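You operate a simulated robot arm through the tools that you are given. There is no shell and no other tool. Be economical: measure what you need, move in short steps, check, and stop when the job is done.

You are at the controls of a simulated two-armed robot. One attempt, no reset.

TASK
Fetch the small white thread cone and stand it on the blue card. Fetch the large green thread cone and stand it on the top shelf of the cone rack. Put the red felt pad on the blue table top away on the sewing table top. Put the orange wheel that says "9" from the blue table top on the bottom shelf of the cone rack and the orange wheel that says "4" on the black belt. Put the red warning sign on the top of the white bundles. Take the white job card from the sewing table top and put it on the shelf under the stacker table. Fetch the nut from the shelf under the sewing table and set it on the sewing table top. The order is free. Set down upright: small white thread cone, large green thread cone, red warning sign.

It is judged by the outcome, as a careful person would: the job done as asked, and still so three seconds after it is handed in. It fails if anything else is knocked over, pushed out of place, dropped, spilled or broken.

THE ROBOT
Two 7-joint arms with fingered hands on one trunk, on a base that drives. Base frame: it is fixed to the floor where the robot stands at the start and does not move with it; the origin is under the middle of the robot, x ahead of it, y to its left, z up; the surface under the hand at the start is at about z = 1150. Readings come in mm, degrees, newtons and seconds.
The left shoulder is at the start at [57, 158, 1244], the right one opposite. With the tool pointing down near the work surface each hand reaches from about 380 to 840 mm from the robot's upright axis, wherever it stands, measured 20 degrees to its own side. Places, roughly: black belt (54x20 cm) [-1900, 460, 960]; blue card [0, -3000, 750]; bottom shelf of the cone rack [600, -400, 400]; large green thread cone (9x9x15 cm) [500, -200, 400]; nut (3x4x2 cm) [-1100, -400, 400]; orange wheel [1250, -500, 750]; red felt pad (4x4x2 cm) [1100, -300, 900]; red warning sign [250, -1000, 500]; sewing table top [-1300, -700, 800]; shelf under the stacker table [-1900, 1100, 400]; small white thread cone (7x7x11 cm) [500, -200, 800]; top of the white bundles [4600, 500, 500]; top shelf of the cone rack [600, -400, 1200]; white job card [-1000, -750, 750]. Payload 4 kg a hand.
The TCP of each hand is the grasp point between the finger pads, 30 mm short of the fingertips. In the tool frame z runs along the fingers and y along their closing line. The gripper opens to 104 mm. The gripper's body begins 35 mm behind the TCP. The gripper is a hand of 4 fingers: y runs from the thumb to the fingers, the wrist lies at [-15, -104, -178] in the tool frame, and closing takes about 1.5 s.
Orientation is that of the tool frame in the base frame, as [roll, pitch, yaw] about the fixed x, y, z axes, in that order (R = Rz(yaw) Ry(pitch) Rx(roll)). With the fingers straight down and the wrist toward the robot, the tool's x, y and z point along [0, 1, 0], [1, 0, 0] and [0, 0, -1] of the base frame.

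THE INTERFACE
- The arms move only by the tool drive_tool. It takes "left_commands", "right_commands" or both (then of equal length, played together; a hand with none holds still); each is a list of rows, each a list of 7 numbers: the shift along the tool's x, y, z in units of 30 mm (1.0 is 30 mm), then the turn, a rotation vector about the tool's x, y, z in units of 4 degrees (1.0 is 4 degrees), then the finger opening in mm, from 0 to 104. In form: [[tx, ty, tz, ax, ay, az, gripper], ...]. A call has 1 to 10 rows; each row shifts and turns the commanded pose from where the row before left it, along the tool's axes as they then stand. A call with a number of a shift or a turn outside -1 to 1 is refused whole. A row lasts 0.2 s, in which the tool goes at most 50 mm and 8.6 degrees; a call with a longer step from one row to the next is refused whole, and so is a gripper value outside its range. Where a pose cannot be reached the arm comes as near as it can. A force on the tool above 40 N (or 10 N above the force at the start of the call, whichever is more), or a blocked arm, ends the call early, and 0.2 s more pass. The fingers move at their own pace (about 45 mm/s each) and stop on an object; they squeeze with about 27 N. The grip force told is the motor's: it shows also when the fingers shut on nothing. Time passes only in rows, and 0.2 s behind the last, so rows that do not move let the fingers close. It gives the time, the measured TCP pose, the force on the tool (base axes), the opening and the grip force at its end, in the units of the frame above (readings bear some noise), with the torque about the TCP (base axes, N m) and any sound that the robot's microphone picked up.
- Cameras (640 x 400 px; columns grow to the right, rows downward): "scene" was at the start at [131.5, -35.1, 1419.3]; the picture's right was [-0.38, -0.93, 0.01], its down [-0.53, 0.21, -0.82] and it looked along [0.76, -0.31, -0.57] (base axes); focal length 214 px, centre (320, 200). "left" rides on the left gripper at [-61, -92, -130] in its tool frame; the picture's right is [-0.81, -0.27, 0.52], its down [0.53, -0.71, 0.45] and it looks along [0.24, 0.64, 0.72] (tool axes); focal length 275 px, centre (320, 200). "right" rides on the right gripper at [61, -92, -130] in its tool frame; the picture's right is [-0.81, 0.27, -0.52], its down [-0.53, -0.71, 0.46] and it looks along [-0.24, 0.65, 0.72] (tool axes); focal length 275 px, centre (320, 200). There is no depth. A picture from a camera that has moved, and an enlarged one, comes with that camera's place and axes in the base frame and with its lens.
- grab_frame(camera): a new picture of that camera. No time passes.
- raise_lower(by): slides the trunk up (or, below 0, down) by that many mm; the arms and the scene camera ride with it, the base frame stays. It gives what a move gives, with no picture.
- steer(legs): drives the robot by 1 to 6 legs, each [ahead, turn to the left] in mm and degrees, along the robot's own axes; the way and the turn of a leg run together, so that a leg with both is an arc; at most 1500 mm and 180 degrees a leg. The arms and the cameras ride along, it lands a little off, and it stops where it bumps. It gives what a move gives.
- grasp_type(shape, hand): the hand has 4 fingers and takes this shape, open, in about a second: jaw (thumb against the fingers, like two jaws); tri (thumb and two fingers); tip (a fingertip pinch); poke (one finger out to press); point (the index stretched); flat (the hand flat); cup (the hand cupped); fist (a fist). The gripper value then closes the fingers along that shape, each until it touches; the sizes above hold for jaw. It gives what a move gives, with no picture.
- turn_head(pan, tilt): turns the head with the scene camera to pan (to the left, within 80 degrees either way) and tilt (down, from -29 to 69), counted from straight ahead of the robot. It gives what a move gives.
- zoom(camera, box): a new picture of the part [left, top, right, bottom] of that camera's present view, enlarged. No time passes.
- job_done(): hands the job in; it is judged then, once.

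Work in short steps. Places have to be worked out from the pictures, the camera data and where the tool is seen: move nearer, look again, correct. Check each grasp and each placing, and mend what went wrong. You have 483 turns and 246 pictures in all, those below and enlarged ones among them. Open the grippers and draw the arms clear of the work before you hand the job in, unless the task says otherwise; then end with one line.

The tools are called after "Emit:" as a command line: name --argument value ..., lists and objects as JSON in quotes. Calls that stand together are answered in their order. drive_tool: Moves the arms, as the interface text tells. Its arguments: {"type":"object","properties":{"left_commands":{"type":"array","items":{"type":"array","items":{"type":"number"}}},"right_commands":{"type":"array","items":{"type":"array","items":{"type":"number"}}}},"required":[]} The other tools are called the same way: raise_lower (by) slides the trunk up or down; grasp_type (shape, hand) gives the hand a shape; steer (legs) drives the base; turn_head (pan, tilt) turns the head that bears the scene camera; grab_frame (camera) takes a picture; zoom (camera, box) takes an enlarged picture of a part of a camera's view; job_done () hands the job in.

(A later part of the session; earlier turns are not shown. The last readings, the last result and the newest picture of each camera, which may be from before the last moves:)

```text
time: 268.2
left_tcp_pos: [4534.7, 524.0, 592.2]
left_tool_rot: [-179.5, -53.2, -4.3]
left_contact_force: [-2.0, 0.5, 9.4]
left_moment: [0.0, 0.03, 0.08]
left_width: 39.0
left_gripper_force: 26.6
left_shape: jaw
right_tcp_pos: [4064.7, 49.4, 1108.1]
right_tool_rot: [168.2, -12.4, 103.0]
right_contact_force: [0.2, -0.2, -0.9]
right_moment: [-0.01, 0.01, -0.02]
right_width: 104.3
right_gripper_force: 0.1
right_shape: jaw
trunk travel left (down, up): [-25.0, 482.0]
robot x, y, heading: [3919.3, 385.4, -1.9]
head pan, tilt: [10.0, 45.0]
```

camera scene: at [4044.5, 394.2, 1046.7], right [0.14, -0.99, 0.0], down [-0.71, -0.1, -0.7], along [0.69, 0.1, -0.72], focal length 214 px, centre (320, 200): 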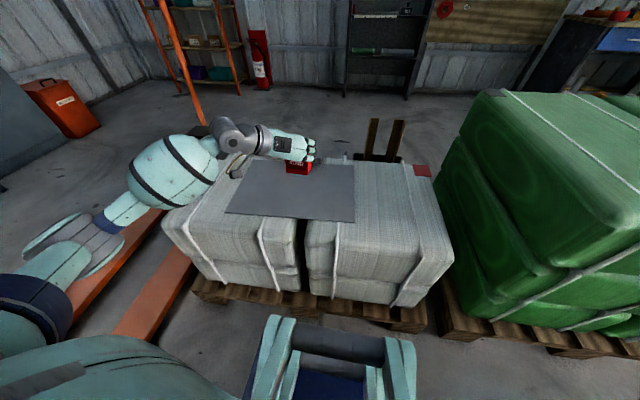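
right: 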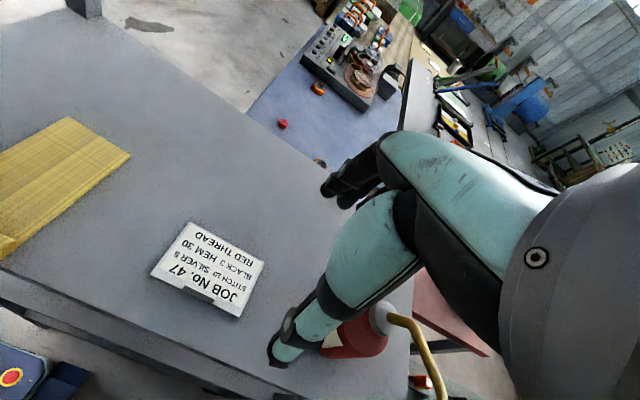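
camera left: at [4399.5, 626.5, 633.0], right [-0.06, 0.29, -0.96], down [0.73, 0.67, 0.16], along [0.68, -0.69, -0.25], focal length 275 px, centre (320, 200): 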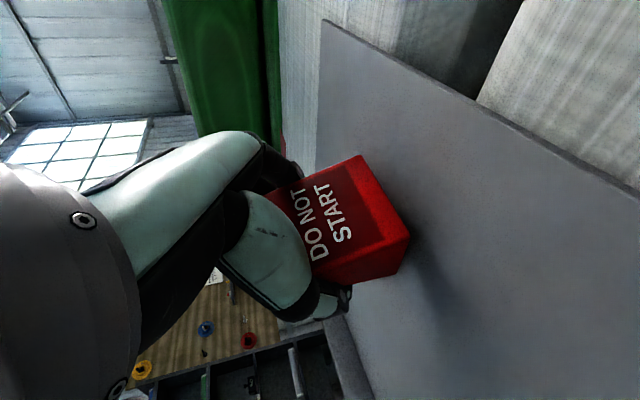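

Contact (9 N). Look, then release.

Emit:
zoom --camera "left" --box '[220, 130, 480, 340]'

Emit:
drive_tool --left_commands '[[0, 0, 0, 0, 0, 0, 42], [0, 0, 0, 0, 0, 0, 50], [0, 0, 0, 0, 0, 0, 70], [0, 0, 0, 0, 0, 0, 104], [0, 0, 0, 0, 0, 0, 104], [0, 0, 0, 0, 0, 0, 104], [0, 0, 0, 0, 0, 0, 104]]'

Emit:
grab_frame --camera "left"

```text
1.90 times, centred on (350, 235) of left
camera zoom: at [4398.8, 625.8, 622.5], right [-0.05, 0.28, -0.96], down [0.73, 0.67, 0.16], along [0.68, -0.69, -0.24], focal length 524 px, centre (263, 133)
```

zoom: 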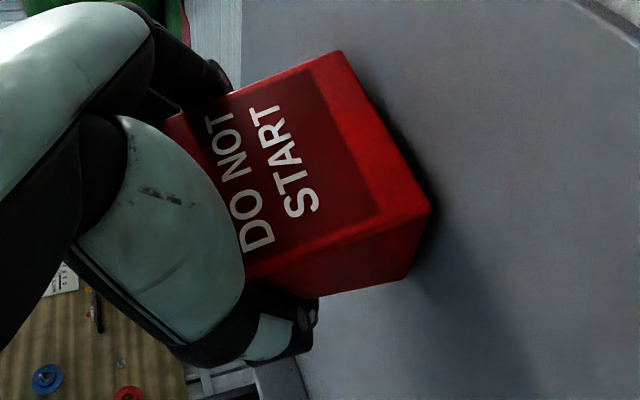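

```text
time: 269.8
left_tcp_pos: [4534.4, 524.6, 590.6]
left_tool_rot: [-179.3, -52.9, -4.3]
left_contact_force: [-0.6, 0.3, 0.5]
left_moment: [-0.02, 0.03, 0.02]
left_width: 103.4
left_gripper_force: 0.0
left_shape: jaw
right_tcp_pos: [4065.4, 50.8, 1106.9]
right_tool_rot: [168.2, -12.5, 103.1]
right_contact_force: [0.5, 0.7, 0.0]
right_moment: [-0.03, -0.02, 0.01]
right_width: 103.8
right_gripper_force: 0.0
right_shape: jaw
trunk travel left (down, up): [-25.0, 482.0]
robot x, y, heading: [3919.2, 385.9, -2.0]
head pan, tilt: [10.0, 45.0]
```

```text
145 pictures are left
camera left: at [4399.0, 626.1, 621.0], right [-0.06, 0.29, -0.96], down [0.73, 0.67, 0.16], along [0.68, -0.69, -0.25], focal length 275 px, centre (320, 200)
```

left: 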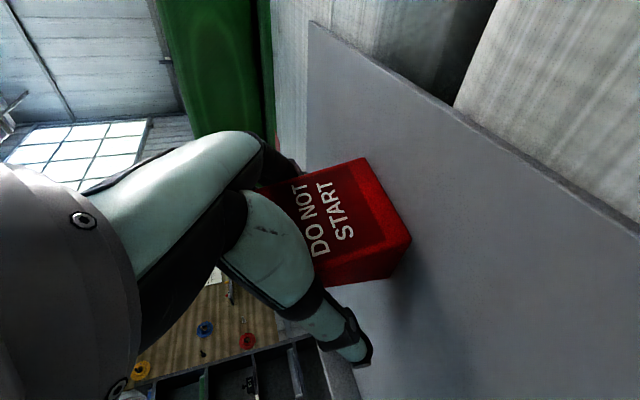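

Standing. Back away and check.

Emit:
steer --legs '[[-400, 0]]'

Emit:
grab_frame --camera "scene"

```text
time: 272.4
left_tcp_pos: [4133.3, 534.2, 589.9]
left_tool_rot: [-179.4, -53.0, -4.6]
left_contact_force: [-0.4, 0.9, 0.6]
left_moment: [-0.03, 0.01, -0.03]
left_width: 103.6
left_gripper_force: 0.1
left_shape: jaw
right_tcp_pos: [3661.1, 62.5, 1108.9]
right_tool_rot: [168.2, -12.4, 102.8]
right_contact_force: [0.3, 0.2, -0.1]
right_moment: [-0.03, -0.04, 0.04]
right_width: 104.0
right_gripper_force: 0.0
right_shape: jaw
trunk travel left (down, up): [-25.0, 482.0]
robot x, y, heading: [3516.6, 401.1, -2.1]
head pan, tilt: [10.0, 45.0]
```

```text
144 pictures are left
camera scene: at [3641.0, 407.1, 977.1], right [0.14, -0.99, 0.0], down [-0.71, -0.1, -0.7], along [0.69, 0.1, -0.72], focal length 214 px, centre (320, 200)
```

scene: 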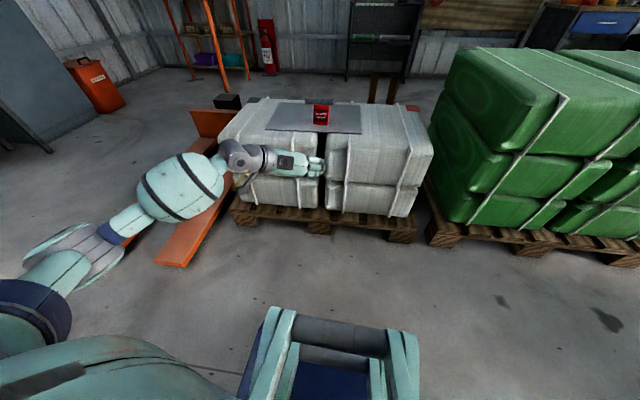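

The sign stands on the bundles. Now raise the trunk, tilt the left hand straight down, and return toward the blue table.

Emit:
raise_lower --by 400

Emit:
drive_tool --left_commands '[[0.5, 0, -0.8, 0, -0.93, 0, 104], [0.5, 0, -0.8, 0, -0.93, 0, 104], [0.5, 0, -0.8, 0, -0.93, 0, 104], [0.5, 0, -0.8, 0, -0.93, 0, 104], [0.5, 0, -0.8, 0, -0.93, 0, 104], [0, 0, -1, 0, -0.93, 0, 104], [0, 0, -1, 0, -0.93, 0, 104], [0, 0, -1, 0, -0.93, 0, 104], [0, 0, -1, 0, -0.93, 0, 104], [0, 0, -1, 0, -0.93, 0, 104]]'

Emit:
steer --legs '[[0, 90], [200, 0], [0, 90]]'

Emit:
turn_head --pan 0 --tilt 30

Emit:
grab_frame --camera "scene"

```text
time: 276.3
left_tcp_pos: [4127.3, 535.7, 996.4]
left_tool_rot: [-179.3, -53.6, -4.6]
left_contact_force: [0.7, -0.1, -0.2]
left_moment: [0.02, 0.01, 0.02]
left_width: 104.0
left_gripper_force: 0.1
left_shape: jaw
right_tcp_pos: [3659.6, 65.8, 1510.1]
right_tool_rot: [168.2, -13.5, 103.4]
right_contact_force: [-0.3, 0.6, -0.5]
right_moment: [0.0, -0.03, -0.02]
right_width: 104.0
right_gripper_force: 0.1
right_shape: jaw
trunk travel left (down, up): [-425.0, 82.0]
robot x, y, heading: [3515.5, 402.1, -1.9]
head pan, tilt: [10.0, 45.0]
```

```text
time: 278.5
left_tcp_pos: [4024.2, 539.7, 1267.0]
left_tool_rot: [-179.5, -16.3, -4.2]
left_contact_force: [0.1, -0.9, 0.6]
left_moment: [0.02, 0.01, 0.02]
left_width: 103.8
left_gripper_force: 0.0
left_shape: jaw
right_tcp_pos: [3659.1, 65.6, 1510.4]
right_tool_rot: [168.2, -13.5, 103.4]
right_contact_force: [0.5, -1.2, 0.4]
right_moment: [0.01, 0.0, 0.01]
right_width: 104.0
right_gripper_force: 0.0
right_shape: jaw
trunk travel left (down, up): [-425.0, 82.0]
robot x, y, heading: [3518.3, 397.1, -2.0]
head pan, tilt: [10.0, 45.0]
```

```text
time: 289.1
left_tcp_pos: [3020.8, 451.1, 1265.6]
left_tool_rot: [-179.6, -16.4, 176.4]
left_contact_force: [0.6, -0.2, 0.5]
left_moment: [-0.07, 0.01, 0.0]
left_width: 103.9
left_gripper_force: 0.1
left_shape: jaw
right_tcp_pos: [3386.8, 929.2, 1506.7]
right_tool_rot: [166.6, -12.9, -75.7]
right_contact_force: [0.2, -0.9, 0.2]
right_moment: [0.0, 0.04, 0.01]
right_width: 104.0
right_gripper_force: 0.1
right_shape: jaw
trunk travel left (down, up): [-425.0, 82.0]
robot x, y, heading: [3525.8, 610.9, 178.5]
head pan, tilt: [10.0, 45.0]
```

```text
time: 289.9
left_tcp_pos: [3035.9, 450.0, 1270.7]
left_tool_rot: [-179.5, -17.1, 176.4]
left_contact_force: [-0.6, -0.2, 0.1]
left_moment: [-0.03, 0.01, -0.01]
left_width: 104.0
left_gripper_force: 0.1
left_shape: jaw
right_tcp_pos: [3397.9, 927.1, 1507.8]
right_tool_rot: [167.2, -13.1, -75.6]
right_contact_force: [0.0, -0.5, 0.9]
right_moment: [0.01, -0.02, -0.03]
right_width: 103.9
right_gripper_force: 0.0
right_shape: jaw
trunk travel left (down, up): [-425.0, 82.0]
robot x, y, heading: [3526.3, 610.2, 178.6]
head pan, tilt: [0.0, 30.0]
```

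```text
143 pictures are left
camera scene: at [3387.5, 610.1, 1399.8], right [0.03, 1.0, 0.0], down [0.51, -0.01, -0.86], along [-0.86, 0.02, -0.51], focal length 214 px, centre (320, 200)
```

scene: 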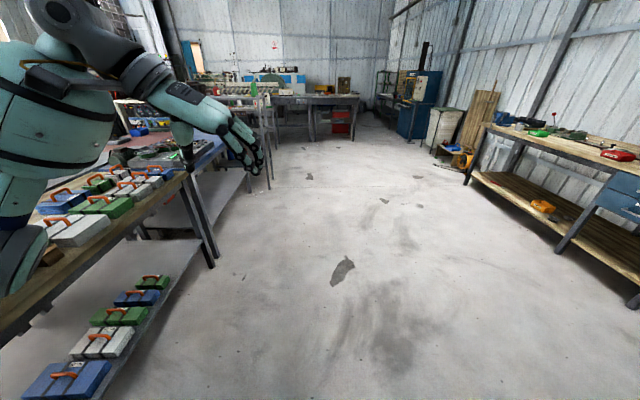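

Drive along the open aisle toward the blue table, bearing slightly right.

Emit:
steer --legs '[[0, -5], [1500, 0], [0, 5], [750, 0]]'

Emit:
turn_head --pan 70 --tilt 35

Emit:
grab_frame --camera "scene"

```text
time: 302.8
left_tcp_pos: [781.7, 543.9, 1271.5]
left_tool_rot: [-179.5, -17.1, 178.7]
left_contact_force: [0.4, -0.4, -1.6]
left_moment: [-0.02, -0.02, -0.05]
left_width: 103.8
left_gripper_force: 0.1
left_shape: jaw
right_tcp_pos: [1122.7, 1035.9, 1507.7]
right_tool_rot: [167.0, -13.3, -73.1]
right_contact_force: [-0.9, -0.6, -0.5]
right_moment: [0.02, -0.03, -0.02]
right_width: 104.0
right_gripper_force: 0.0
right_shape: jaw
trunk travel left (down, up): [-425.0, 82.0]
robot x, y, heading: [1264.6, 718.2, -178.8]
head pan, tilt: [0.0, 30.0]
```

```text
time: 304.2
left_tcp_pos: [796.7, 544.1, 1277.5]
left_tool_rot: [-179.3, -17.8, 178.7]
left_contact_force: [-0.4, 0.3, 0.2]
left_moment: [-0.02, 0.03, -0.02]
left_width: 103.6
left_gripper_force: 0.0
left_shape: jaw
right_tcp_pos: [1130.5, 1032.7, 1508.4]
right_tool_rot: [167.4, -14.2, -72.8]
right_contact_force: [0.2, -0.1, 0.8]
right_moment: [-0.02, -0.01, 0.01]
right_width: 104.3
right_gripper_force: 0.0
right_shape: jaw
trunk travel left (down, up): [-425.0, 82.0]
robot x, y, heading: [1264.9, 720.9, -179.3]
head pan, tilt: [70.0, 35.0]
```

```text
142 pictures are left
camera scene: at [1188.1, 636.6, 1392.8], right [-0.94, 0.33, -0.01], down [0.2, 0.54, -0.82], along [-0.26, -0.77, -0.58], focal length 214 px, centre (320, 200)
```

scene: 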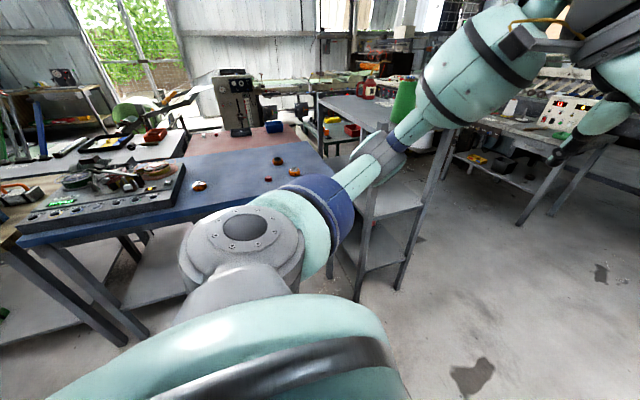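

I turn to face the blue table.

Emit:
steer --legs '[[0, 89]]'

Emit:
turn_head --pan 0 --tilt 40

Emit:
grab_frame --camera "scene"

```text
time: 309.0
left_tcp_pos: [1428.8, 249.3, 1277.6]
left_tool_rot: [-179.5, -17.8, -93.1]
left_contact_force: [-0.6, 0.2, 0.1]
left_moment: [-0.02, -0.03, -0.01]
left_width: 103.9
left_gripper_force: 0.0
left_shape: jaw
right_tcp_pos: [952.1, 603.8, 1505.2]
right_tool_rot: [165.4, -13.6, 16.0]
right_contact_force: [0.0, -0.3, -0.5]
right_moment: [0.02, -0.01, 0.0]
right_width: 104.1
right_gripper_force: 0.1
right_shape: jaw
trunk travel left (down, up): [-425.0, 82.0]
robot x, y, heading: [1257.0, 719.3, -90.8]
head pan, tilt: [70.0, 35.0]
```

```text
time: 310.4
left_tcp_pos: [1430.1, 262.3, 1283.3]
left_tool_rot: [-179.3, -18.4, -93.2]
left_contact_force: [0.4, 0.6, 0.6]
left_moment: [-0.02, -0.01, -0.01]
left_width: 104.0
left_gripper_force: 0.1
left_shape: jaw
right_tcp_pos: [953.9, 613.2, 1504.8]
right_tool_rot: [166.0, -13.9, 16.0]
right_contact_force: [-0.4, 0.2, 0.2]
right_moment: [-0.04, -0.02, 0.01]
right_width: 104.1
right_gripper_force: 0.1
right_shape: jaw
trunk travel left (down, up): [-425.0, 82.0]
robot x, y, heading: [1257.0, 723.9, -90.7]
head pan, tilt: [0.0, 40.0]
```

```text
141 pictures are left
camera scene: at [1255.4, 587.3, 1384.6], right [-1.0, 0.02, 0.0], down [0.01, 0.65, -0.76], along [-0.01, -0.76, -0.65], focal length 214 px, centre (320, 200)
```

scene: 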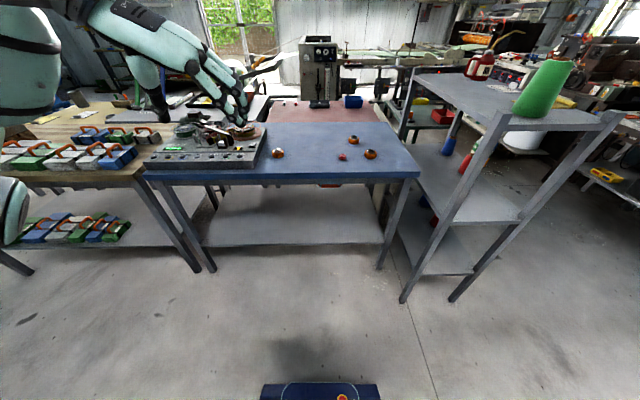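

Emit:
zoom --camera "scene" --box '[240, 120, 420, 190]'

```text
3.56 times, centred on (330, 155) of scene
camera zoom: at [1255.4, 587.3, 1384.6], right [-1.0, 0.02, 0.0], down [0.01, 0.65, -0.76], along [-0.01, -0.76, -0.65], focal length 763 px, centre (284, 360)
```

zoom: 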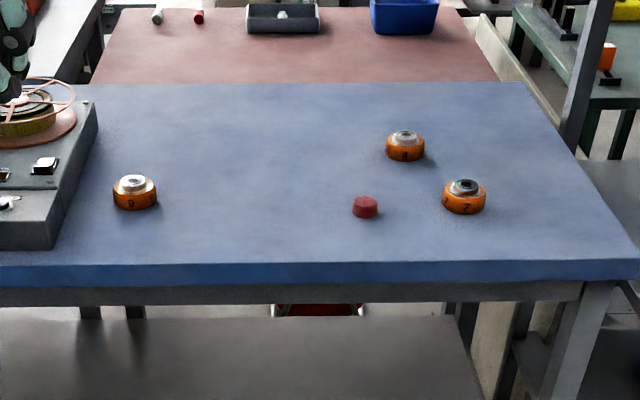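

Wheel "9" is at about (1457,-403), a third wheel (likely "4") at (1049,-539), pad at (1128,-361), table z≈845. I'll take the 9 with the left hand first, at ~45° pitch so I can set it on the low rack shelf from the rack's near end.

Emit:
steer --legs '[[380, 0]]'

Emit:
drive_tool --left_commands '[[0, 0, 0, 0, 0.85, 0, 104], [0, 0, 0, 0, 0.85, 0, 104], [0, 0, 0, 0, 0.85, 0, 104], [0, 0, 0, 0, 0.85, 0, 104], [0.5, -0.2, 0.5, 0, 0.85, 0, 104], [0.5, -0.2, 0.5, 0, 0.85, 0, 104], [0.5, -0.2, 0.5, 0, 0.85, 0, 104], [0.5, -0.2, 0.5, 0, 0.85, 0, 104], [0, 0, 0, 0, 0, 0, 104]]'

Emit:
raise_lower --by -310

Emit:
grab_frame --camera "scene"

Emit:
grab_frame --camera "left"

```text
time: 312.9
left_tcp_pos: [1418.9, -121.1, 1284.4]
left_tool_rot: [-179.3, -18.6, -93.4]
left_contact_force: [-0.8, 0.0, 0.7]
left_moment: [0.02, -0.02, 0.02]
left_width: 103.9
left_gripper_force: 0.1
left_shape: jaw
right_tcp_pos: [945.8, 234.2, 1504.6]
right_tool_rot: [166.0, -13.9, 15.6]
right_contact_force: [0.2, 0.1, -0.3]
right_moment: [-0.05, 0.02, 0.01]
right_width: 103.9
right_gripper_force: 0.1
right_shape: jaw
trunk travel left (down, up): [-425.0, 82.0]
robot x, y, heading: [1253.7, 335.0, -91.2]
head pan, tilt: [0.0, 40.0]
```

```text
time: 314.9
left_tcp_pos: [1440.0, -192.9, 1278.5]
left_tool_rot: [-178.9, -46.4, -94.0]
left_contact_force: [0.1, -0.1, -0.5]
left_moment: [0.0, -0.01, 0.0]
left_width: 104.1
left_gripper_force: 0.0
left_shape: jaw
right_tcp_pos: [948.0, 238.4, 1505.8]
right_tool_rot: [166.6, -14.9, 16.1]
right_contact_force: [-0.6, 0.1, 1.1]
right_moment: [0.01, 0.0, 0.02]
right_width: 103.8
right_gripper_force: 0.0
right_shape: jaw
trunk travel left (down, up): [-425.0, 82.0]
robot x, y, heading: [1246.4, 339.2, -91.2]
head pan, tilt: [0.0, 40.0]
```

```text
time: 318.0
left_tcp_pos: [1439.2, -192.8, 967.4]
left_tool_rot: [-179.1, -46.3, -93.9]
left_contact_force: [0.2, 1.0, -0.1]
left_moment: [0.0, 0.01, -0.01]
left_width: 103.8
left_gripper_force: 0.1
left_shape: jaw
right_tcp_pos: [947.7, 241.8, 1195.4]
right_tool_rot: [166.4, -14.7, 16.0]
right_contact_force: [0.6, 0.9, 0.1]
right_moment: [0.01, -0.02, 0.01]
right_width: 103.8
right_gripper_force: 0.1
right_shape: jaw
trunk travel left (down, up): [-115.0, 392.0]
robot x, y, heading: [1250.8, 337.5, -91.4]
head pan, tilt: [0.0, 40.0]
```

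```text
139 pictures are left
camera scene: at [1247.2, 207.2, 1074.3], right [-1.0, 0.02, 0.0], down [0.01, 0.65, -0.76], along [-0.02, -0.76, -0.65], focal length 214 px, centre (320, 200)
```

scene: 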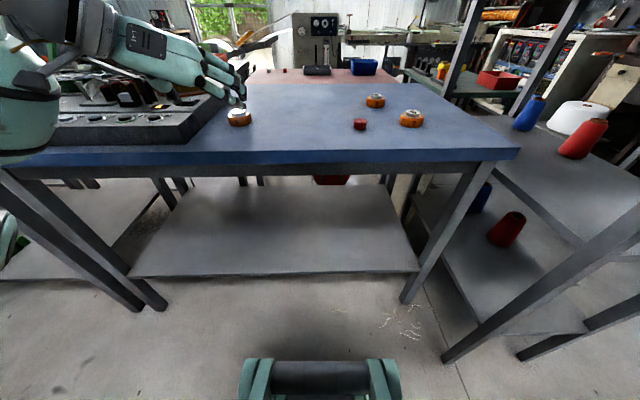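

```text
138 pictures are left
camera left: at [1537.6, -60.5, 1015.6], right [0.3, 0.17, -0.94], down [0.67, -0.74, 0.08], along [-0.68, -0.66, -0.33], focal length 275 px, centre (320, 200)
```

left: 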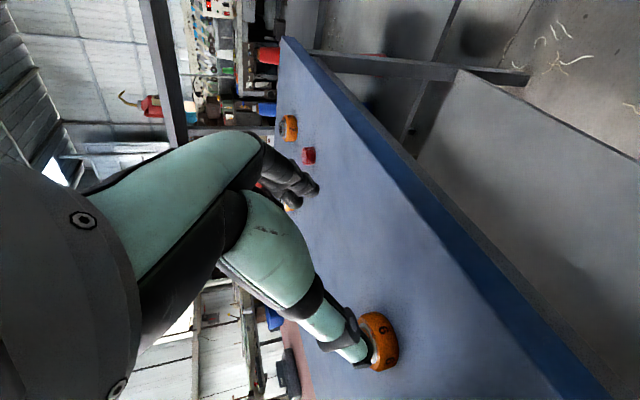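

Wheel 9's centre ≈ (1450,-383,860), table ≈842. I narrow the opening to 86 (tray beside it), extend 100 mm, and drive 77 mm to be above it.

Emit:
drive_tool --left_commands '[[0.58, -0.1, 0.6, 0, 0, 0, 86], [0.58, -0.1, 0.6, 0, 0, 0, 86], [0.58, -0.1, 0.6, 0, 0, 0, 86], [0.58, -0.1, 0.6, 0, 0, 0, 86], [0, 0, 0, 0, 0, 0, 86]]'

Emit:
steer --legs '[[77, 0]]'

Emit:
grab_frame --camera "left"

Emit:
zoom --camera "scene" --box '[150, 60, 310, 180]'

```text
time: 319.2
left_tcp_pos: [1443.0, -294.9, 970.8]
left_tool_rot: [-178.9, -46.4, -94.0]
left_contact_force: [0.3, -0.2, -0.1]
left_moment: [0.06, -0.03, 0.01]
left_width: 86.1
left_gripper_force: 0.1
left_shape: jaw
right_tcp_pos: [948.2, 241.9, 1196.6]
right_tool_rot: [166.5, -14.6, 16.1]
right_contact_force: [0.0, 0.5, -0.3]
right_moment: [0.05, 0.01, -0.01]
right_width: 104.0
right_gripper_force: 0.1
right_shape: jaw
trunk travel left (down, up): [-115.0, 392.0]
robot x, y, heading: [1251.1, 340.3, -91.2]
head pan, tilt: [0.0, 40.0]
```

```text
time: 320.3
left_tcp_pos: [1443.1, -369.9, 972.0]
left_tool_rot: [-178.9, -46.6, -93.9]
left_contact_force: [0.8, -0.2, -0.9]
left_moment: [-0.02, -0.02, 0.0]
left_width: 86.0
left_gripper_force: 0.0
left_shape: jaw
right_tcp_pos: [945.4, 172.1, 1196.6]
right_tool_rot: [165.5, -13.9, 15.9]
right_contact_force: [0.3, 0.5, 0.6]
right_moment: [-0.03, 0.02, -0.04]
right_width: 104.1
right_gripper_force: 0.1
right_shape: jaw
trunk travel left (down, up): [-115.0, 392.0]
robot x, y, heading: [1249.1, 260.1, -91.4]
head pan, tilt: [0.0, 40.0]
```

```text
137 pictures are left
camera left: at [1541.3, -236.5, 1018.7], right [0.3, 0.16, -0.94], down [0.67, -0.73, 0.08], along [-0.68, -0.66, -0.33], focal length 275 px, centre (320, 200)
```

left: 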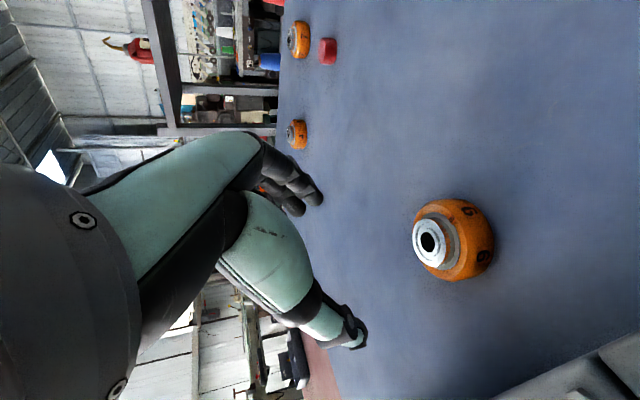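

```text
3.33 times, centred on (230, 120) of scene
camera zoom: at [1245.7, 141.7, 1075.7], right [-1.0, 0.02, 0.0], down [0.01, 0.64, -0.77], along [-0.02, -0.77, -0.64], focal length 715 px, centre (620, 467)
```

zoom: 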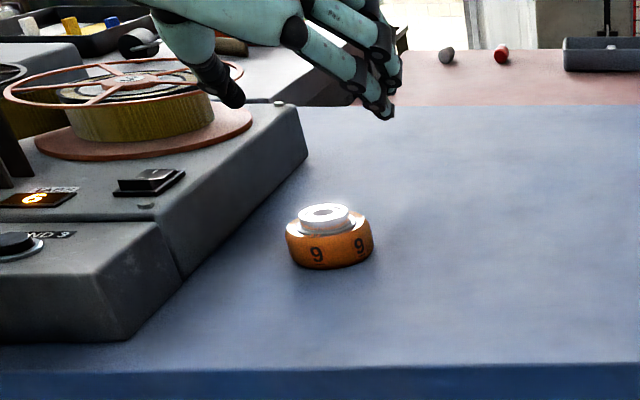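

Label 9 confirmed; centre ≈(1452,-379). Lower onto it.

Emit:
drive_tool --left_commands '[[-0.58, -0.08, 0.55, 0, 0, 0, 86], [-0.58, -0.08, 0.55, 0, 0, 0, 86], [-0.58, -0.08, 0.55, 0, 0, 0, 86], [0, 0, 0, 0, 0, 0, 86]]'

Emit:
grab_frame --camera "left"

Emit:
zoom --camera "scene" --box '[150, 60, 310, 180]'

```text
time: 321.3
left_tcp_pos: [1451.9, -368.3, 899.6]
left_tool_rot: [-178.7, -46.7, -94.1]
left_contact_force: [-0.3, 1.0, 0.3]
left_moment: [0.0, 0.02, -0.01]
left_width: 86.1
left_gripper_force: 0.0
left_shape: jaw
right_tcp_pos: [946.6, 165.5, 1196.0]
right_tool_rot: [166.4, -14.9, 16.3]
right_contact_force: [-0.2, 0.0, 0.9]
right_moment: [-0.04, -0.03, -0.02]
right_width: 103.7
right_gripper_force: 0.1
right_shape: jaw
trunk travel left (down, up): [-115.0, 392.0]
robot x, y, heading: [1247.4, 257.2, -91.1]
head pan, tilt: [0.0, 40.0]
```

```text
135 pictures are left
camera left: at [1550.0, -236.3, 947.1], right [0.3, 0.16, -0.94], down [0.67, -0.73, 0.09], along [-0.68, -0.66, -0.33], focal length 275 px, centre (320, 200)
```

left: 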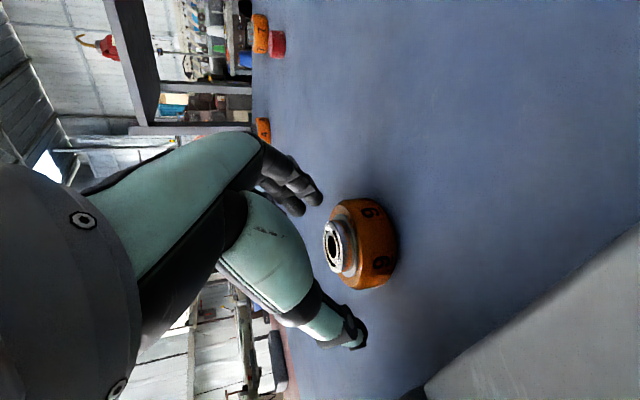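

```text
3.33 times, centred on (230, 120) of scene
camera zoom: at [1245.2, 130.0, 1074.3], right [-1.0, 0.02, 0.0], down [0.01, 0.65, -0.76], along [-0.02, -0.76, -0.65], focal length 715 px, centre (620, 467)
```

zoom: 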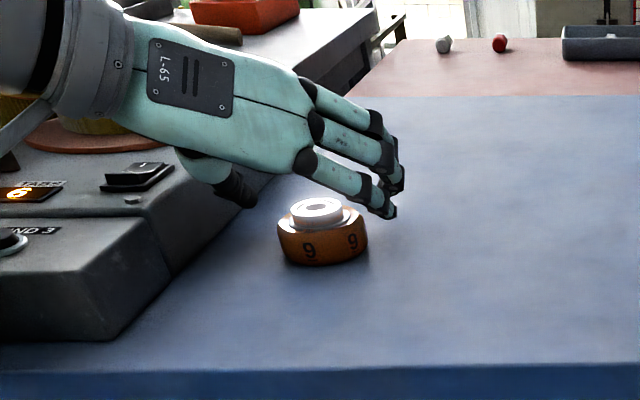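

Emit:
drive_tool --left_commands '[[-0.3, 0, 0.28, 0, 0, 0, 86], [-0.27, 0, 0.26, 0, 0, 0, 86], [0, 0, 0, 0, 0, 0, 86]]'

Emit:
grab_frame --camera "left"

```text
time: 322.1
left_tcp_pos: [1453.9, -368.7, 876.9]
left_tool_rot: [-178.8, -46.7, -94.0]
left_contact_force: [0.3, 0.8, 3.8]
left_moment: [-0.04, 0.18, 0.0]
left_width: 85.9
left_gripper_force: 0.0
left_shape: jaw
right_tcp_pos: [947.4, 165.9, 1197.7]
right_tool_rot: [166.5, -15.0, 16.3]
right_contact_force: [0.1, 0.2, 0.9]
right_moment: [0.01, 0.0, 0.02]
right_width: 104.0
right_gripper_force: 0.1
right_shape: jaw
trunk travel left (down, up): [-115.0, 392.0]
robot x, y, heading: [1249.0, 257.9, -91.1]
head pan, tilt: [0.0, 40.0]
```

```text
133 pictures are left
camera left: at [1551.0, -235.8, 923.7], right [0.3, 0.16, -0.94], down [0.67, -0.73, 0.09], along [-0.68, -0.66, -0.33], focal length 275 px, centre (320, 200)
```

left: 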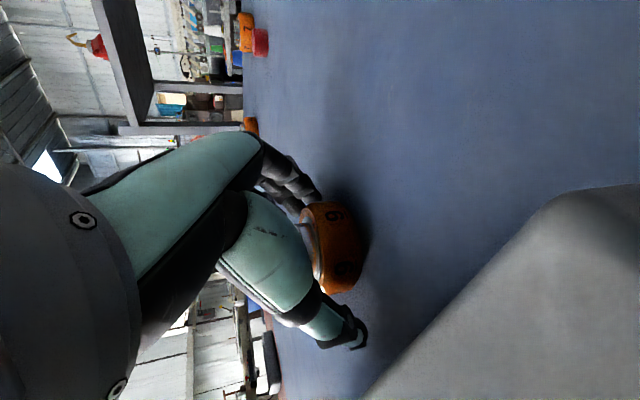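

Fingertips just touch the table. Lift 2 mm and close.

Emit:
drive_tool --left_commands '[[0.06, 0, -0.05, 0, 0, 0, 80], [0, 0, 0, 0, 0, 0, 60], [0, 0, 0, 0, 0, 0, 40], [0, 0, 0, 0, 0, 0, 30], [0, 0, 0, 0, 0, 0, 30], [0, 0, 0, 0, 0, 0, 30], [0, 0, 0, 0, 0, 0, 30]]'

Emit:
raise_lower --by 100

Emit:
grab_frame --camera "left"

Emit:
zoom --camera "scene" --box '[150, 60, 310, 180]'

```text
time: 323.7
left_tcp_pos: [1452.7, -369.9, 879.0]
left_tool_rot: [-178.7, -46.6, -94.0]
left_contact_force: [0.0, 0.0, -0.4]
left_moment: [-0.01, 0.0, -0.01]
left_width: 50.0
left_gripper_force: 26.8
left_shape: jaw
right_tcp_pos: [948.2, 165.8, 1195.7]
right_tool_rot: [166.6, -14.8, 16.2]
right_contact_force: [0.8, 1.1, 0.0]
right_moment: [-0.02, 0.02, 0.01]
right_width: 104.0
right_gripper_force: 0.0
right_shape: jaw
trunk travel left (down, up): [-115.0, 392.0]
robot x, y, heading: [1251.0, 258.1, -91.3]
head pan, tilt: [0.0, 40.0]
```

```text
time: 325.0
left_tcp_pos: [1451.4, -369.5, 979.7]
left_tool_rot: [-178.9, -46.6, -94.0]
left_contact_force: [0.3, -0.8, -1.6]
left_moment: [0.03, 0.01, -0.03]
left_width: 50.1
left_gripper_force: 26.7
left_shape: jaw
right_tcp_pos: [946.8, 163.7, 1297.8]
right_tool_rot: [166.6, -14.9, 16.2]
right_contact_force: [0.1, 0.1, -0.9]
right_moment: [0.01, 0.02, -0.04]
right_width: 103.8
right_gripper_force: 0.0
right_shape: jaw
trunk travel left (down, up): [-215.0, 292.0]
robot x, y, heading: [1247.3, 257.2, -91.1]
head pan, tilt: [0.0, 40.0]
```

```text
132 pictures are left
camera left: at [1550.2, -236.8, 1026.0], right [0.3, 0.16, -0.94], down [0.67, -0.73, 0.08], along [-0.68, -0.66, -0.33], focal length 275 px, centre (320, 200)
```

left: 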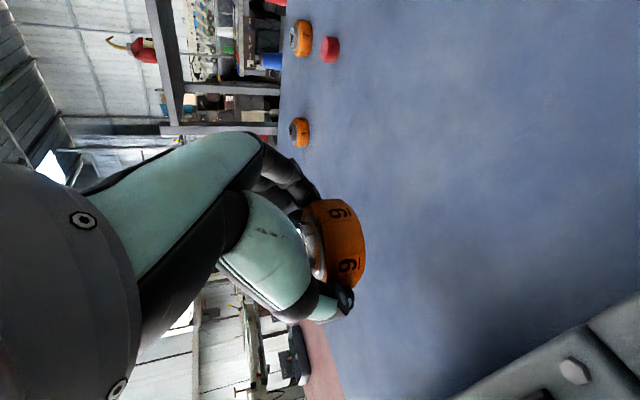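

```text
3.33 times, centred on (230, 120) of scene
camera zoom: at [1245.6, 128.1, 1175.0], right [-1.0, 0.02, 0.0], down [0.01, 0.65, -0.76], along [-0.02, -0.76, -0.65], focal length 715 px, centre (620, 467)
```

zoom: 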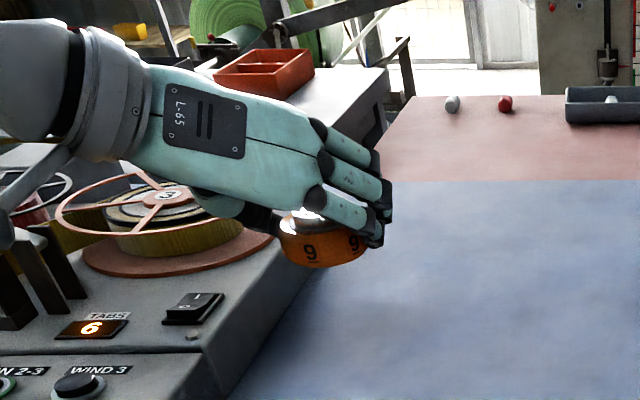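

Wheel 9 is held. I back off 500 mm, and travel to the rack's near end (robot x≈355), keeping clear.

Emit:
steer --legs '[[-520, 0], [0, -89], [890, 0], [0, 89]]'

Emit:
grab_frame --camera "scene"

```text
time: 341.6
left_tcp_pos: [572.5, 151.2, 979.3]
left_tool_rot: [-178.9, -46.6, -94.6]
left_contact_force: [-0.1, -0.1, -1.7]
left_moment: [0.01, 0.0, -0.03]
left_width: 49.8
left_gripper_force: 26.9
left_shape: jaw
right_tcp_pos: [77.3, 694.7, 1293.9]
right_tool_rot: [164.7, -14.6, 16.3]
right_contact_force: [-0.2, -0.2, -1.5]
right_moment: [0.0, 0.04, 0.04]
right_width: 104.0
right_gripper_force: 0.2
right_shape: jaw
trunk travel left (down, up): [-215.0, 292.0]
robot x, y, heading: [365.5, 785.8, -92.0]
head pan, tilt: [0.0, 40.0]
```

```text
130 pictures are left
camera scene: at [364.4, 651.4, 1175.1], right [-1.0, 0.03, 0.0], down [0.02, 0.65, -0.76], along [-0.03, -0.76, -0.65], focal length 214 px, centre (320, 200)
```

scene: 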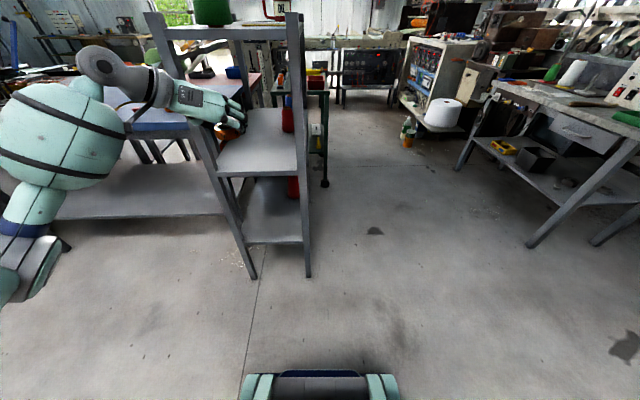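

Aligned with the rack end. I lower the trunk and the arm in front of the rack.

Emit:
raise_lower --by -210

Emit:
drive_tool --left_commands '[[-0.73, 0, 0.69, 0, 0, 0, 30], [-0.73, 0, 0.69, 0, 0, 0, 30], [-0.73, 0, 0.69, 0, 0, 0, 30], [-0.73, 0, 0.69, 0, 0, 0, 30], [-0.73, 0, 0.69, 0, 0, 0, 30], [-0.73, 0, 0.69, 0, 0, 0, 30], [-0.73, 0, 0.69, 0, 0, 0, 30], [-0.73, 0, 0.69, 0, 0, 0, 30], [-0.73, 0, 0.69, 0, 0, 0, 30], [-0.73, 0, 0.69, 0, 0, 0, 30]]'

Emit:
grab_frame --camera "left"

Emit:
grab_frame --camera "scene"

```text
time: 343.8
left_tcp_pos: [574.0, 163.1, 776.8]
left_tool_rot: [-178.8, -47.3, -94.8]
left_contact_force: [0.5, 0.2, -2.3]
left_moment: [0.0, -0.02, -0.02]
left_width: 49.7
left_gripper_force: 27.0
left_shape: jaw
right_tcp_pos: [78.7, 707.0, 1083.8]
right_tool_rot: [165.0, -14.6, 16.2]
right_contact_force: [-0.3, -0.5, 0.0]
right_moment: [-0.01, 0.01, -0.05]
right_width: 103.7
right_gripper_force: 0.1
right_shape: jaw
trunk travel left (down, up): [-5.0, 502.0]
robot x, y, heading: [368.9, 783.8, -92.1]
head pan, tilt: [0.0, 40.0]
```

```text
time: 346.0
left_tcp_pos: [576.8, 157.2, 473.6]
left_tool_rot: [-178.8, -47.3, -94.8]
left_contact_force: [-0.5, 0.5, -2.7]
left_moment: [0.03, -0.01, 0.02]
left_width: 49.8
left_gripper_force: 26.4
left_shape: jaw
right_tcp_pos: [78.7, 705.7, 1084.9]
right_tool_rot: [165.0, -14.6, 16.2]
right_contact_force: [0.4, -0.6, -0.7]
right_moment: [-0.01, 0.0, 0.0]
right_width: 103.8
right_gripper_force: 0.1
right_shape: jaw
trunk travel left (down, up): [-5.0, 502.0]
robot x, y, heading: [368.6, 782.5, -91.8]
head pan, tilt: [0.0, 40.0]
```

```text
129 pictures are left
camera left: at [676.5, 288.9, 519.9], right [0.3, 0.15, -0.94], down [0.66, -0.74, 0.09], along [-0.69, -0.65, -0.32], focal length 275 px, centre (320, 200)
```

left: 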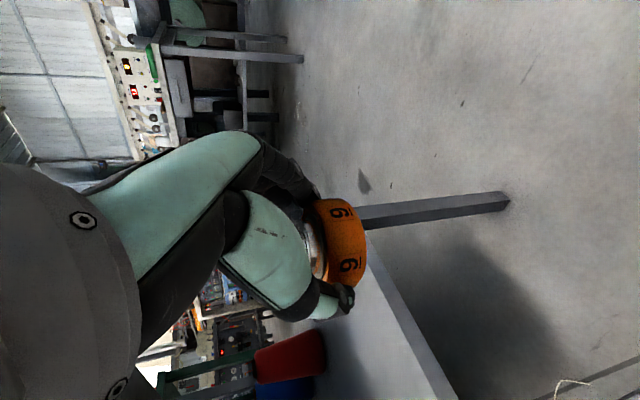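

```text
128 pictures are left
camera scene: at [364.5, 654.1, 965.1], right [-1.0, 0.03, 0.0], down [0.02, 0.65, -0.76], along [-0.03, -0.76, -0.65], focal length 214 px, centre (320, 200)
```

scene: 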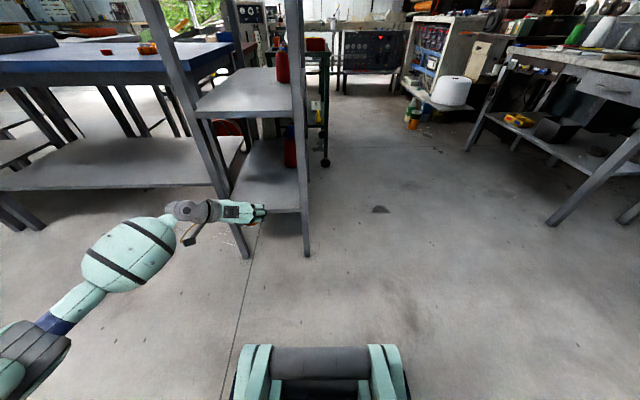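

Clear between posts. Drive in 245 mm, then lower onto the bottom shelf.

Emit:
steer --legs '[[245, 0]]'

Emit:
grab_frame --camera "left"

Emit:
grab_frame --camera "scene"

```text
time: 347.9
left_tcp_pos: [567.7, -91.7, 475.6]
left_tool_rot: [-178.8, -47.2, -94.7]
left_contact_force: [0.4, -0.7, -2.4]
left_moment: [0.07, -0.02, 0.01]
left_width: 49.7
left_gripper_force: 26.7
left_shape: jaw
right_tcp_pos: [70.5, 457.4, 1084.4]
right_tool_rot: [165.1, -14.7, 16.2]
right_contact_force: [0.4, 0.2, -0.4]
right_moment: [0.0, -0.01, 0.01]
right_width: 104.1
right_gripper_force: 0.1
right_shape: jaw
trunk travel left (down, up): [-5.0, 502.0]
robot x, y, heading: [361.0, 533.2, -91.9]
head pan, tilt: [0.0, 40.0]
```

```text
127 pictures are left
camera left: at [668.6, 39.9, 519.9], right [0.3, 0.15, -0.94], down [0.66, -0.74, 0.09], along [-0.69, -0.65, -0.32], focal length 275 px, centre (320, 200)
```

left: 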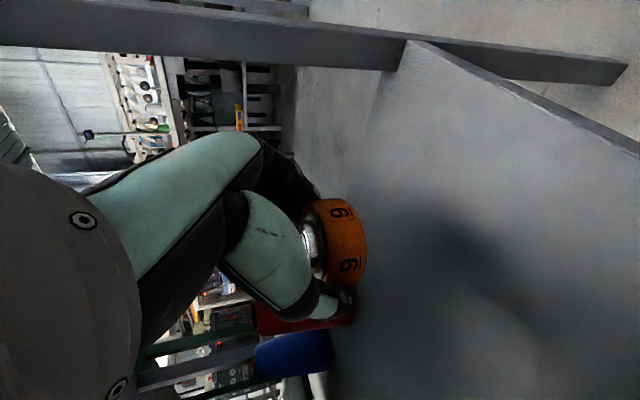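

```text
126 pictures are left
camera scene: at [356.3, 404.5, 965.0], right [-1.0, 0.03, 0.0], down [0.02, 0.65, -0.76], along [-0.02, -0.76, -0.65], focal length 214 px, centre (320, 200)
```

scene: 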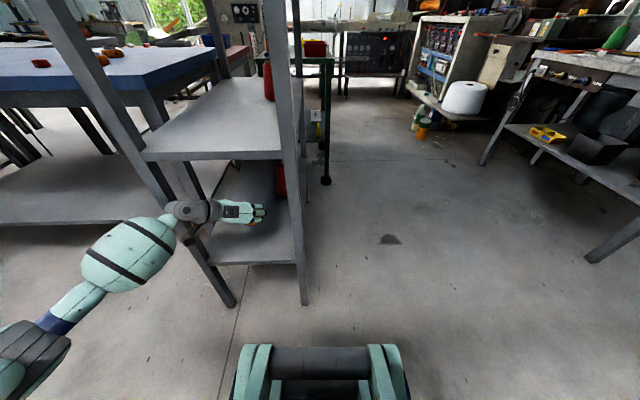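

Wheel is over the shelf about 95 mm in. Lower.

Emit:
drive_tool --left_commands '[[-0.73, 0, 0.69, 0, 0, 0, 30], [-0.73, 0, 0.69, 0, 0, 0, 30], [0, 0, 0, 0, 0, 0, 30]]'

Emit:
drive_tool --left_commands '[[-0.2, 0, 0.19, 0, 0, 0, 30], [0, 0, 0, 0, 0, 0, 30]]'

Emit:
drive_tool --left_commands '[[-0.1, 0, 0.1, 0, 0, 0, 30], [0, 0, 0, 0, 0, 0, 30]]'

Emit:
grab_frame --camera "left"

```text
time: 348.7
left_tcp_pos: [570.1, -86.7, 421.5]
left_tool_rot: [-178.6, -47.9, -94.8]
left_contact_force: [1.2, 0.6, -1.6]
left_moment: [0.02, -0.02, -0.01]
left_width: 49.6
left_gripper_force: 27.4
left_shape: jaw
right_tcp_pos: [70.9, 463.3, 1084.7]
right_tool_rot: [165.5, -15.0, 16.2]
right_contact_force: [-1.1, 0.1, -0.9]
right_moment: [-0.01, 0.01, 0.01]
right_width: 104.2
right_gripper_force: 0.1
right_shape: jaw
trunk travel left (down, up): [-5.0, 502.0]
robot x, y, heading: [359.8, 534.0, -91.8]
head pan, tilt: [0.0, 40.0]
```

```text
time: 349.3
left_tcp_pos: [570.0, -88.0, 413.2]
left_tool_rot: [-178.8, -48.0, -94.8]
left_contact_force: [0.3, -0.6, -2.0]
left_moment: [0.0, -0.04, -0.01]
left_width: 49.8
left_gripper_force: 27.1
left_shape: jaw
right_tcp_pos: [71.4, 463.6, 1085.0]
right_tool_rot: [165.5, -15.0, 16.2]
right_contact_force: [0.2, -0.9, -0.2]
right_moment: [0.0, -0.01, 0.01]
right_width: 104.2
right_gripper_force: 0.1
right_shape: jaw
trunk travel left (down, up): [-5.0, 502.0]
robot x, y, heading: [359.9, 533.0, -91.9]
head pan, tilt: [0.0, 40.0]
```

```text
time: 349.9
left_tcp_pos: [569.1, -88.0, 410.2]
left_tool_rot: [-178.9, -47.9, -94.6]
left_contact_force: [0.1, 0.6, -2.7]
left_moment: [0.01, 0.01, 0.01]
left_width: 49.8
left_gripper_force: 26.8
left_shape: jaw
right_tcp_pos: [70.4, 463.5, 1084.0]
right_tool_rot: [165.6, -15.0, 16.3]
right_contact_force: [0.3, 0.2, -0.2]
right_moment: [-0.03, -0.01, 0.02]
right_width: 104.2
right_gripper_force: 0.0
right_shape: jaw
trunk travel left (down, up): [-5.0, 502.0]
robot x, y, heading: [360.8, 532.1, -91.9]
head pan, tilt: [0.0, 40.0]
```

```text
125 pictures are left
camera left: at [669.3, 44.3, 453.2], right [0.3, 0.14, -0.94], down [0.66, -0.74, 0.1], along [-0.69, -0.66, -0.31], focal length 275 px, centre (320, 200)
```

left: 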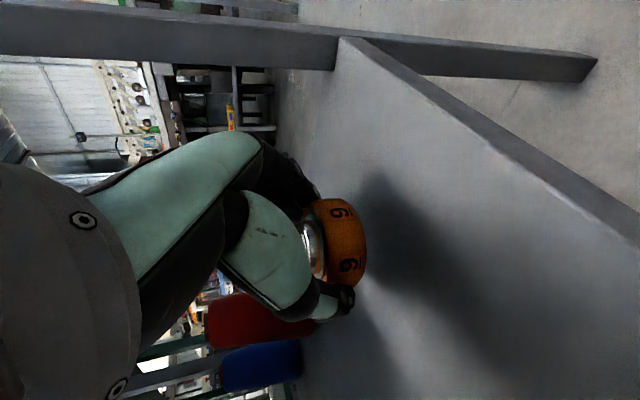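

Emit:
drive_tool --left_commands '[[-0.2, 0, 0.2, 0, -0.3, 0, 30], [0, 0, 0, 0, 0, 0, 30]]'

Emit:
drive_tool --left_commands '[[-0.12, 0, 0.11, 0, 0, 0, 30], [0, 0, 0, 0, 0, 0, 30]]'

Emit:
drive_tool --left_commands '[[-0.1, 0, 0.1, 0, 0, 0, 30], [0, 0, 0, 0, 0, 0, 30]]'

```text
time: 350.5
left_tcp_pos: [568.5, -87.2, 402.3]
left_tool_rot: [-178.7, -46.8, -94.7]
left_contact_force: [-0.5, -0.2, -1.5]
left_moment: [0.01, 0.01, 0.01]
left_width: 49.8
left_gripper_force: 27.3
left_shape: jaw
right_tcp_pos: [71.6, 462.9, 1083.4]
right_tool_rot: [165.5, -15.0, 16.3]
right_contact_force: [0.0, 0.0, -0.5]
right_moment: [-0.02, -0.04, 0.04]
right_width: 103.8
right_gripper_force: 0.0
right_shape: jaw
trunk travel left (down, up): [-5.0, 502.0]
robot x, y, heading: [358.4, 536.0, -92.1]
head pan, tilt: [0.0, 40.0]
```

```text
time: 351.1
left_tcp_pos: [569.1, -87.7, 396.1]
left_tool_rot: [-178.8, -46.8, -94.7]
left_contact_force: [0.0, -0.2, -2.7]
left_moment: [0.06, -0.01, -0.01]
left_width: 49.7
left_gripper_force: 27.1
left_shape: jaw
right_tcp_pos: [70.7, 463.4, 1084.5]
right_tool_rot: [165.5, -15.1, 16.2]
right_contact_force: [0.0, -0.4, 0.3]
right_moment: [-0.01, 0.02, -0.04]
right_width: 103.9
right_gripper_force: 0.0
right_shape: jaw
trunk travel left (down, up): [-5.0, 502.0]
robot x, y, heading: [358.8, 531.8, -91.9]
head pan, tilt: [0.0, 40.0]
```

```text
time: 351.7
left_tcp_pos: [569.6, -88.3, 392.5]
left_tool_rot: [-178.9, -46.7, -94.6]
left_contact_force: [1.0, -0.1, -1.0]
left_moment: [0.0, 0.02, -0.01]
left_width: 49.6
left_gripper_force: 26.7
left_shape: jaw
right_tcp_pos: [71.1, 464.1, 1084.9]
right_tool_rot: [165.5, -15.1, 16.2]
right_contact_force: [0.0, 0.3, -0.5]
right_moment: [0.0, -0.02, -0.01]
right_width: 103.8
right_gripper_force: 0.1
right_shape: jaw
trunk travel left (down, up): [-5.0, 502.0]
robot x, y, heading: [363.4, 536.4, -91.7]
head pan, tilt: [0.0, 40.0]
```

Emit:
drive_tool --left_commands '[[-0.1, 0, 0.1, 0, 0, 0, 30], [0, 0, 0, 0, 0, 0, 30]]'

Emit:
drive_tool --left_commands '[[-0.1, 0, 0.1, 0, 0, 0, 30], [0, 0, 0, 0, 0, 0, 30]]'

Emit:
drive_tool --left_commands '[[-0.1, 0, 0.1, 0, 0, 0, 30], [0, 0, 0, 0, 0, 0, 30]]'

Emit:
grab_frame --camera "left"

```text
time: 352.3
left_tcp_pos: [570.0, -88.9, 388.5]
left_tool_rot: [-178.6, -46.8, -94.8]
left_contact_force: [0.6, 0.8, -2.2]
left_moment: [0.02, -0.02, -0.02]
left_width: 49.5
left_gripper_force: 26.8
left_shape: jaw
right_tcp_pos: [70.2, 463.4, 1086.8]
right_tool_rot: [165.6, -15.0, 16.2]
right_contact_force: [-0.7, -0.8, 0.1]
right_moment: [0.01, 0.0, 0.0]
right_width: 104.0
right_gripper_force: 0.0
right_shape: jaw
trunk travel left (down, up): [-5.0, 502.0]
robot x, y, heading: [357.2, 535.7, -91.8]
head pan, tilt: [0.0, 40.0]
```

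```text
time: 352.9
left_tcp_pos: [569.9, -88.5, 383.6]
left_tool_rot: [-178.7, -46.9, -94.8]
left_contact_force: [-0.1, 0.3, -1.7]
left_moment: [0.02, -0.03, -0.01]
left_width: 49.8
left_gripper_force: 27.1
left_shape: jaw
right_tcp_pos: [70.6, 463.9, 1084.8]
right_tool_rot: [165.4, -15.1, 16.2]
right_contact_force: [1.3, -0.3, -0.5]
right_moment: [0.02, 0.02, -0.01]
right_width: 103.9
right_gripper_force: 0.2
right_shape: jaw
trunk travel left (down, up): [-5.0, 502.0]
robot x, y, heading: [364.1, 533.2, -91.7]
head pan, tilt: [0.0, 40.0]
```

```text
time: 353.5
left_tcp_pos: [569.4, -89.7, 379.2]
left_tool_rot: [-178.9, -46.8, -94.7]
left_contact_force: [0.0, 0.5, -1.0]
left_moment: [0.02, 0.0, -0.01]
left_width: 49.5
left_gripper_force: 27.0
left_shape: jaw
right_tcp_pos: [70.1, 463.1, 1084.9]
right_tool_rot: [165.5, -15.0, 16.3]
right_contact_force: [0.5, 0.9, 0.4]
right_moment: [-0.02, -0.02, 0.01]
right_width: 103.9
right_gripper_force: 0.0
right_shape: jaw
trunk travel left (down, up): [-5.0, 502.0]
robot x, y, heading: [359.7, 534.1, -91.7]
head pan, tilt: [0.0, 40.0]
```

```text
124 pictures are left
camera left: at [669.2, 42.2, 426.0], right [0.3, 0.16, -0.94], down [0.66, -0.74, 0.09], along [-0.69, -0.65, -0.33], focal length 275 px, centre (320, 200)
```

left: 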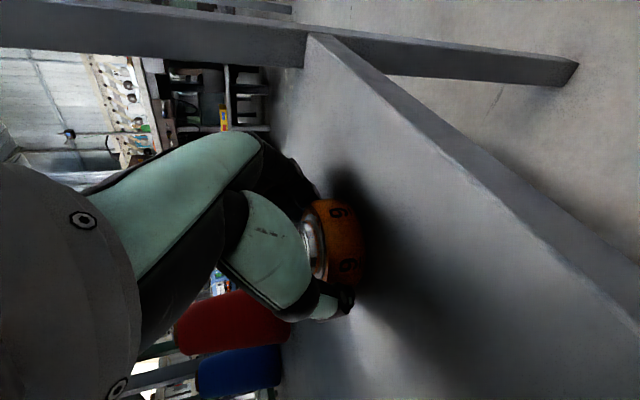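

Shadow closing; continue.

Emit:
drive_tool --left_commands '[[-0.1, 0, 0.1, 0, 0, 0, 30], [0, 0, 0, 0, 0, 0, 30]]'

Emit:
drive_tool --left_commands '[[-0.1, 0, 0.1, 0, 0, 0, 30], [0, 0, 0, 0, 0, 0, 30]]'

Emit:
drive_tool --left_commands '[[-0.1, 0, 0.1, 0, 0, 0, 30], [0, 0, 0, 0, 0, 0, 30]]'

```text
time: 354.1
left_tcp_pos: [570.2, -90.4, 378.5]
left_tool_rot: [-179.0, -46.9, -94.5]
left_contact_force: [0.1, 4.6, 10.7]
left_moment: [-0.07, 0.23, -0.04]
left_width: 49.9
left_gripper_force: 27.6
left_shape: jaw
right_tcp_pos: [69.7, 464.9, 1086.0]
right_tool_rot: [165.3, -15.0, 16.3]
right_contact_force: [0.1, 0.5, 0.2]
right_moment: [0.02, 0.04, -0.02]
right_width: 104.3
right_gripper_force: 0.0
right_shape: jaw
trunk travel left (down, up): [-5.0, 502.0]
robot x, y, heading: [363.5, 535.9, -92.0]
head pan, tilt: [0.0, 40.0]
```

```text
time: 354.7
left_tcp_pos: [569.7, -88.9, 376.0]
left_tool_rot: [-178.7, -47.3, -94.7]
left_contact_force: [0.9, 12.4, 30.6]
left_moment: [-0.24, 0.55, -0.1]
left_width: 50.5
left_gripper_force: 27.3
left_shape: jaw
right_tcp_pos: [70.0, 467.4, 1085.6]
right_tool_rot: [165.2, -14.9, 16.3]
right_contact_force: [-0.3, -0.2, 0.2]
right_moment: [0.0, -0.02, -0.01]
right_width: 103.9
right_gripper_force: 0.2
right_shape: jaw
trunk travel left (down, up): [-5.0, 502.0]
robot x, y, heading: [361.5, 536.5, -91.9]
head pan, tilt: [0.0, 40.0]
```

```text
time: 355.3
left_tcp_pos: [569.1, -89.9, 374.3]
left_tool_rot: [-178.9, -47.6, -94.7]
left_contact_force: [3.3, 8.1, 34.7]
left_moment: [-0.48, 0.6, 0.18]
left_width: 50.7
left_gripper_force: 26.8
left_shape: jaw
right_tcp_pos: [68.4, 473.6, 1084.6]
right_tool_rot: [164.8, -14.6, 16.3]
right_contact_force: [-0.5, -0.2, -0.8]
right_moment: [-0.01, -0.02, -0.01]
right_width: 103.9
right_gripper_force: 0.1
right_shape: jaw
trunk travel left (down, up): [-5.0, 502.0]
robot x, y, heading: [359.9, 530.8, -92.0]
head pan, tilt: [0.0, 40.0]
```

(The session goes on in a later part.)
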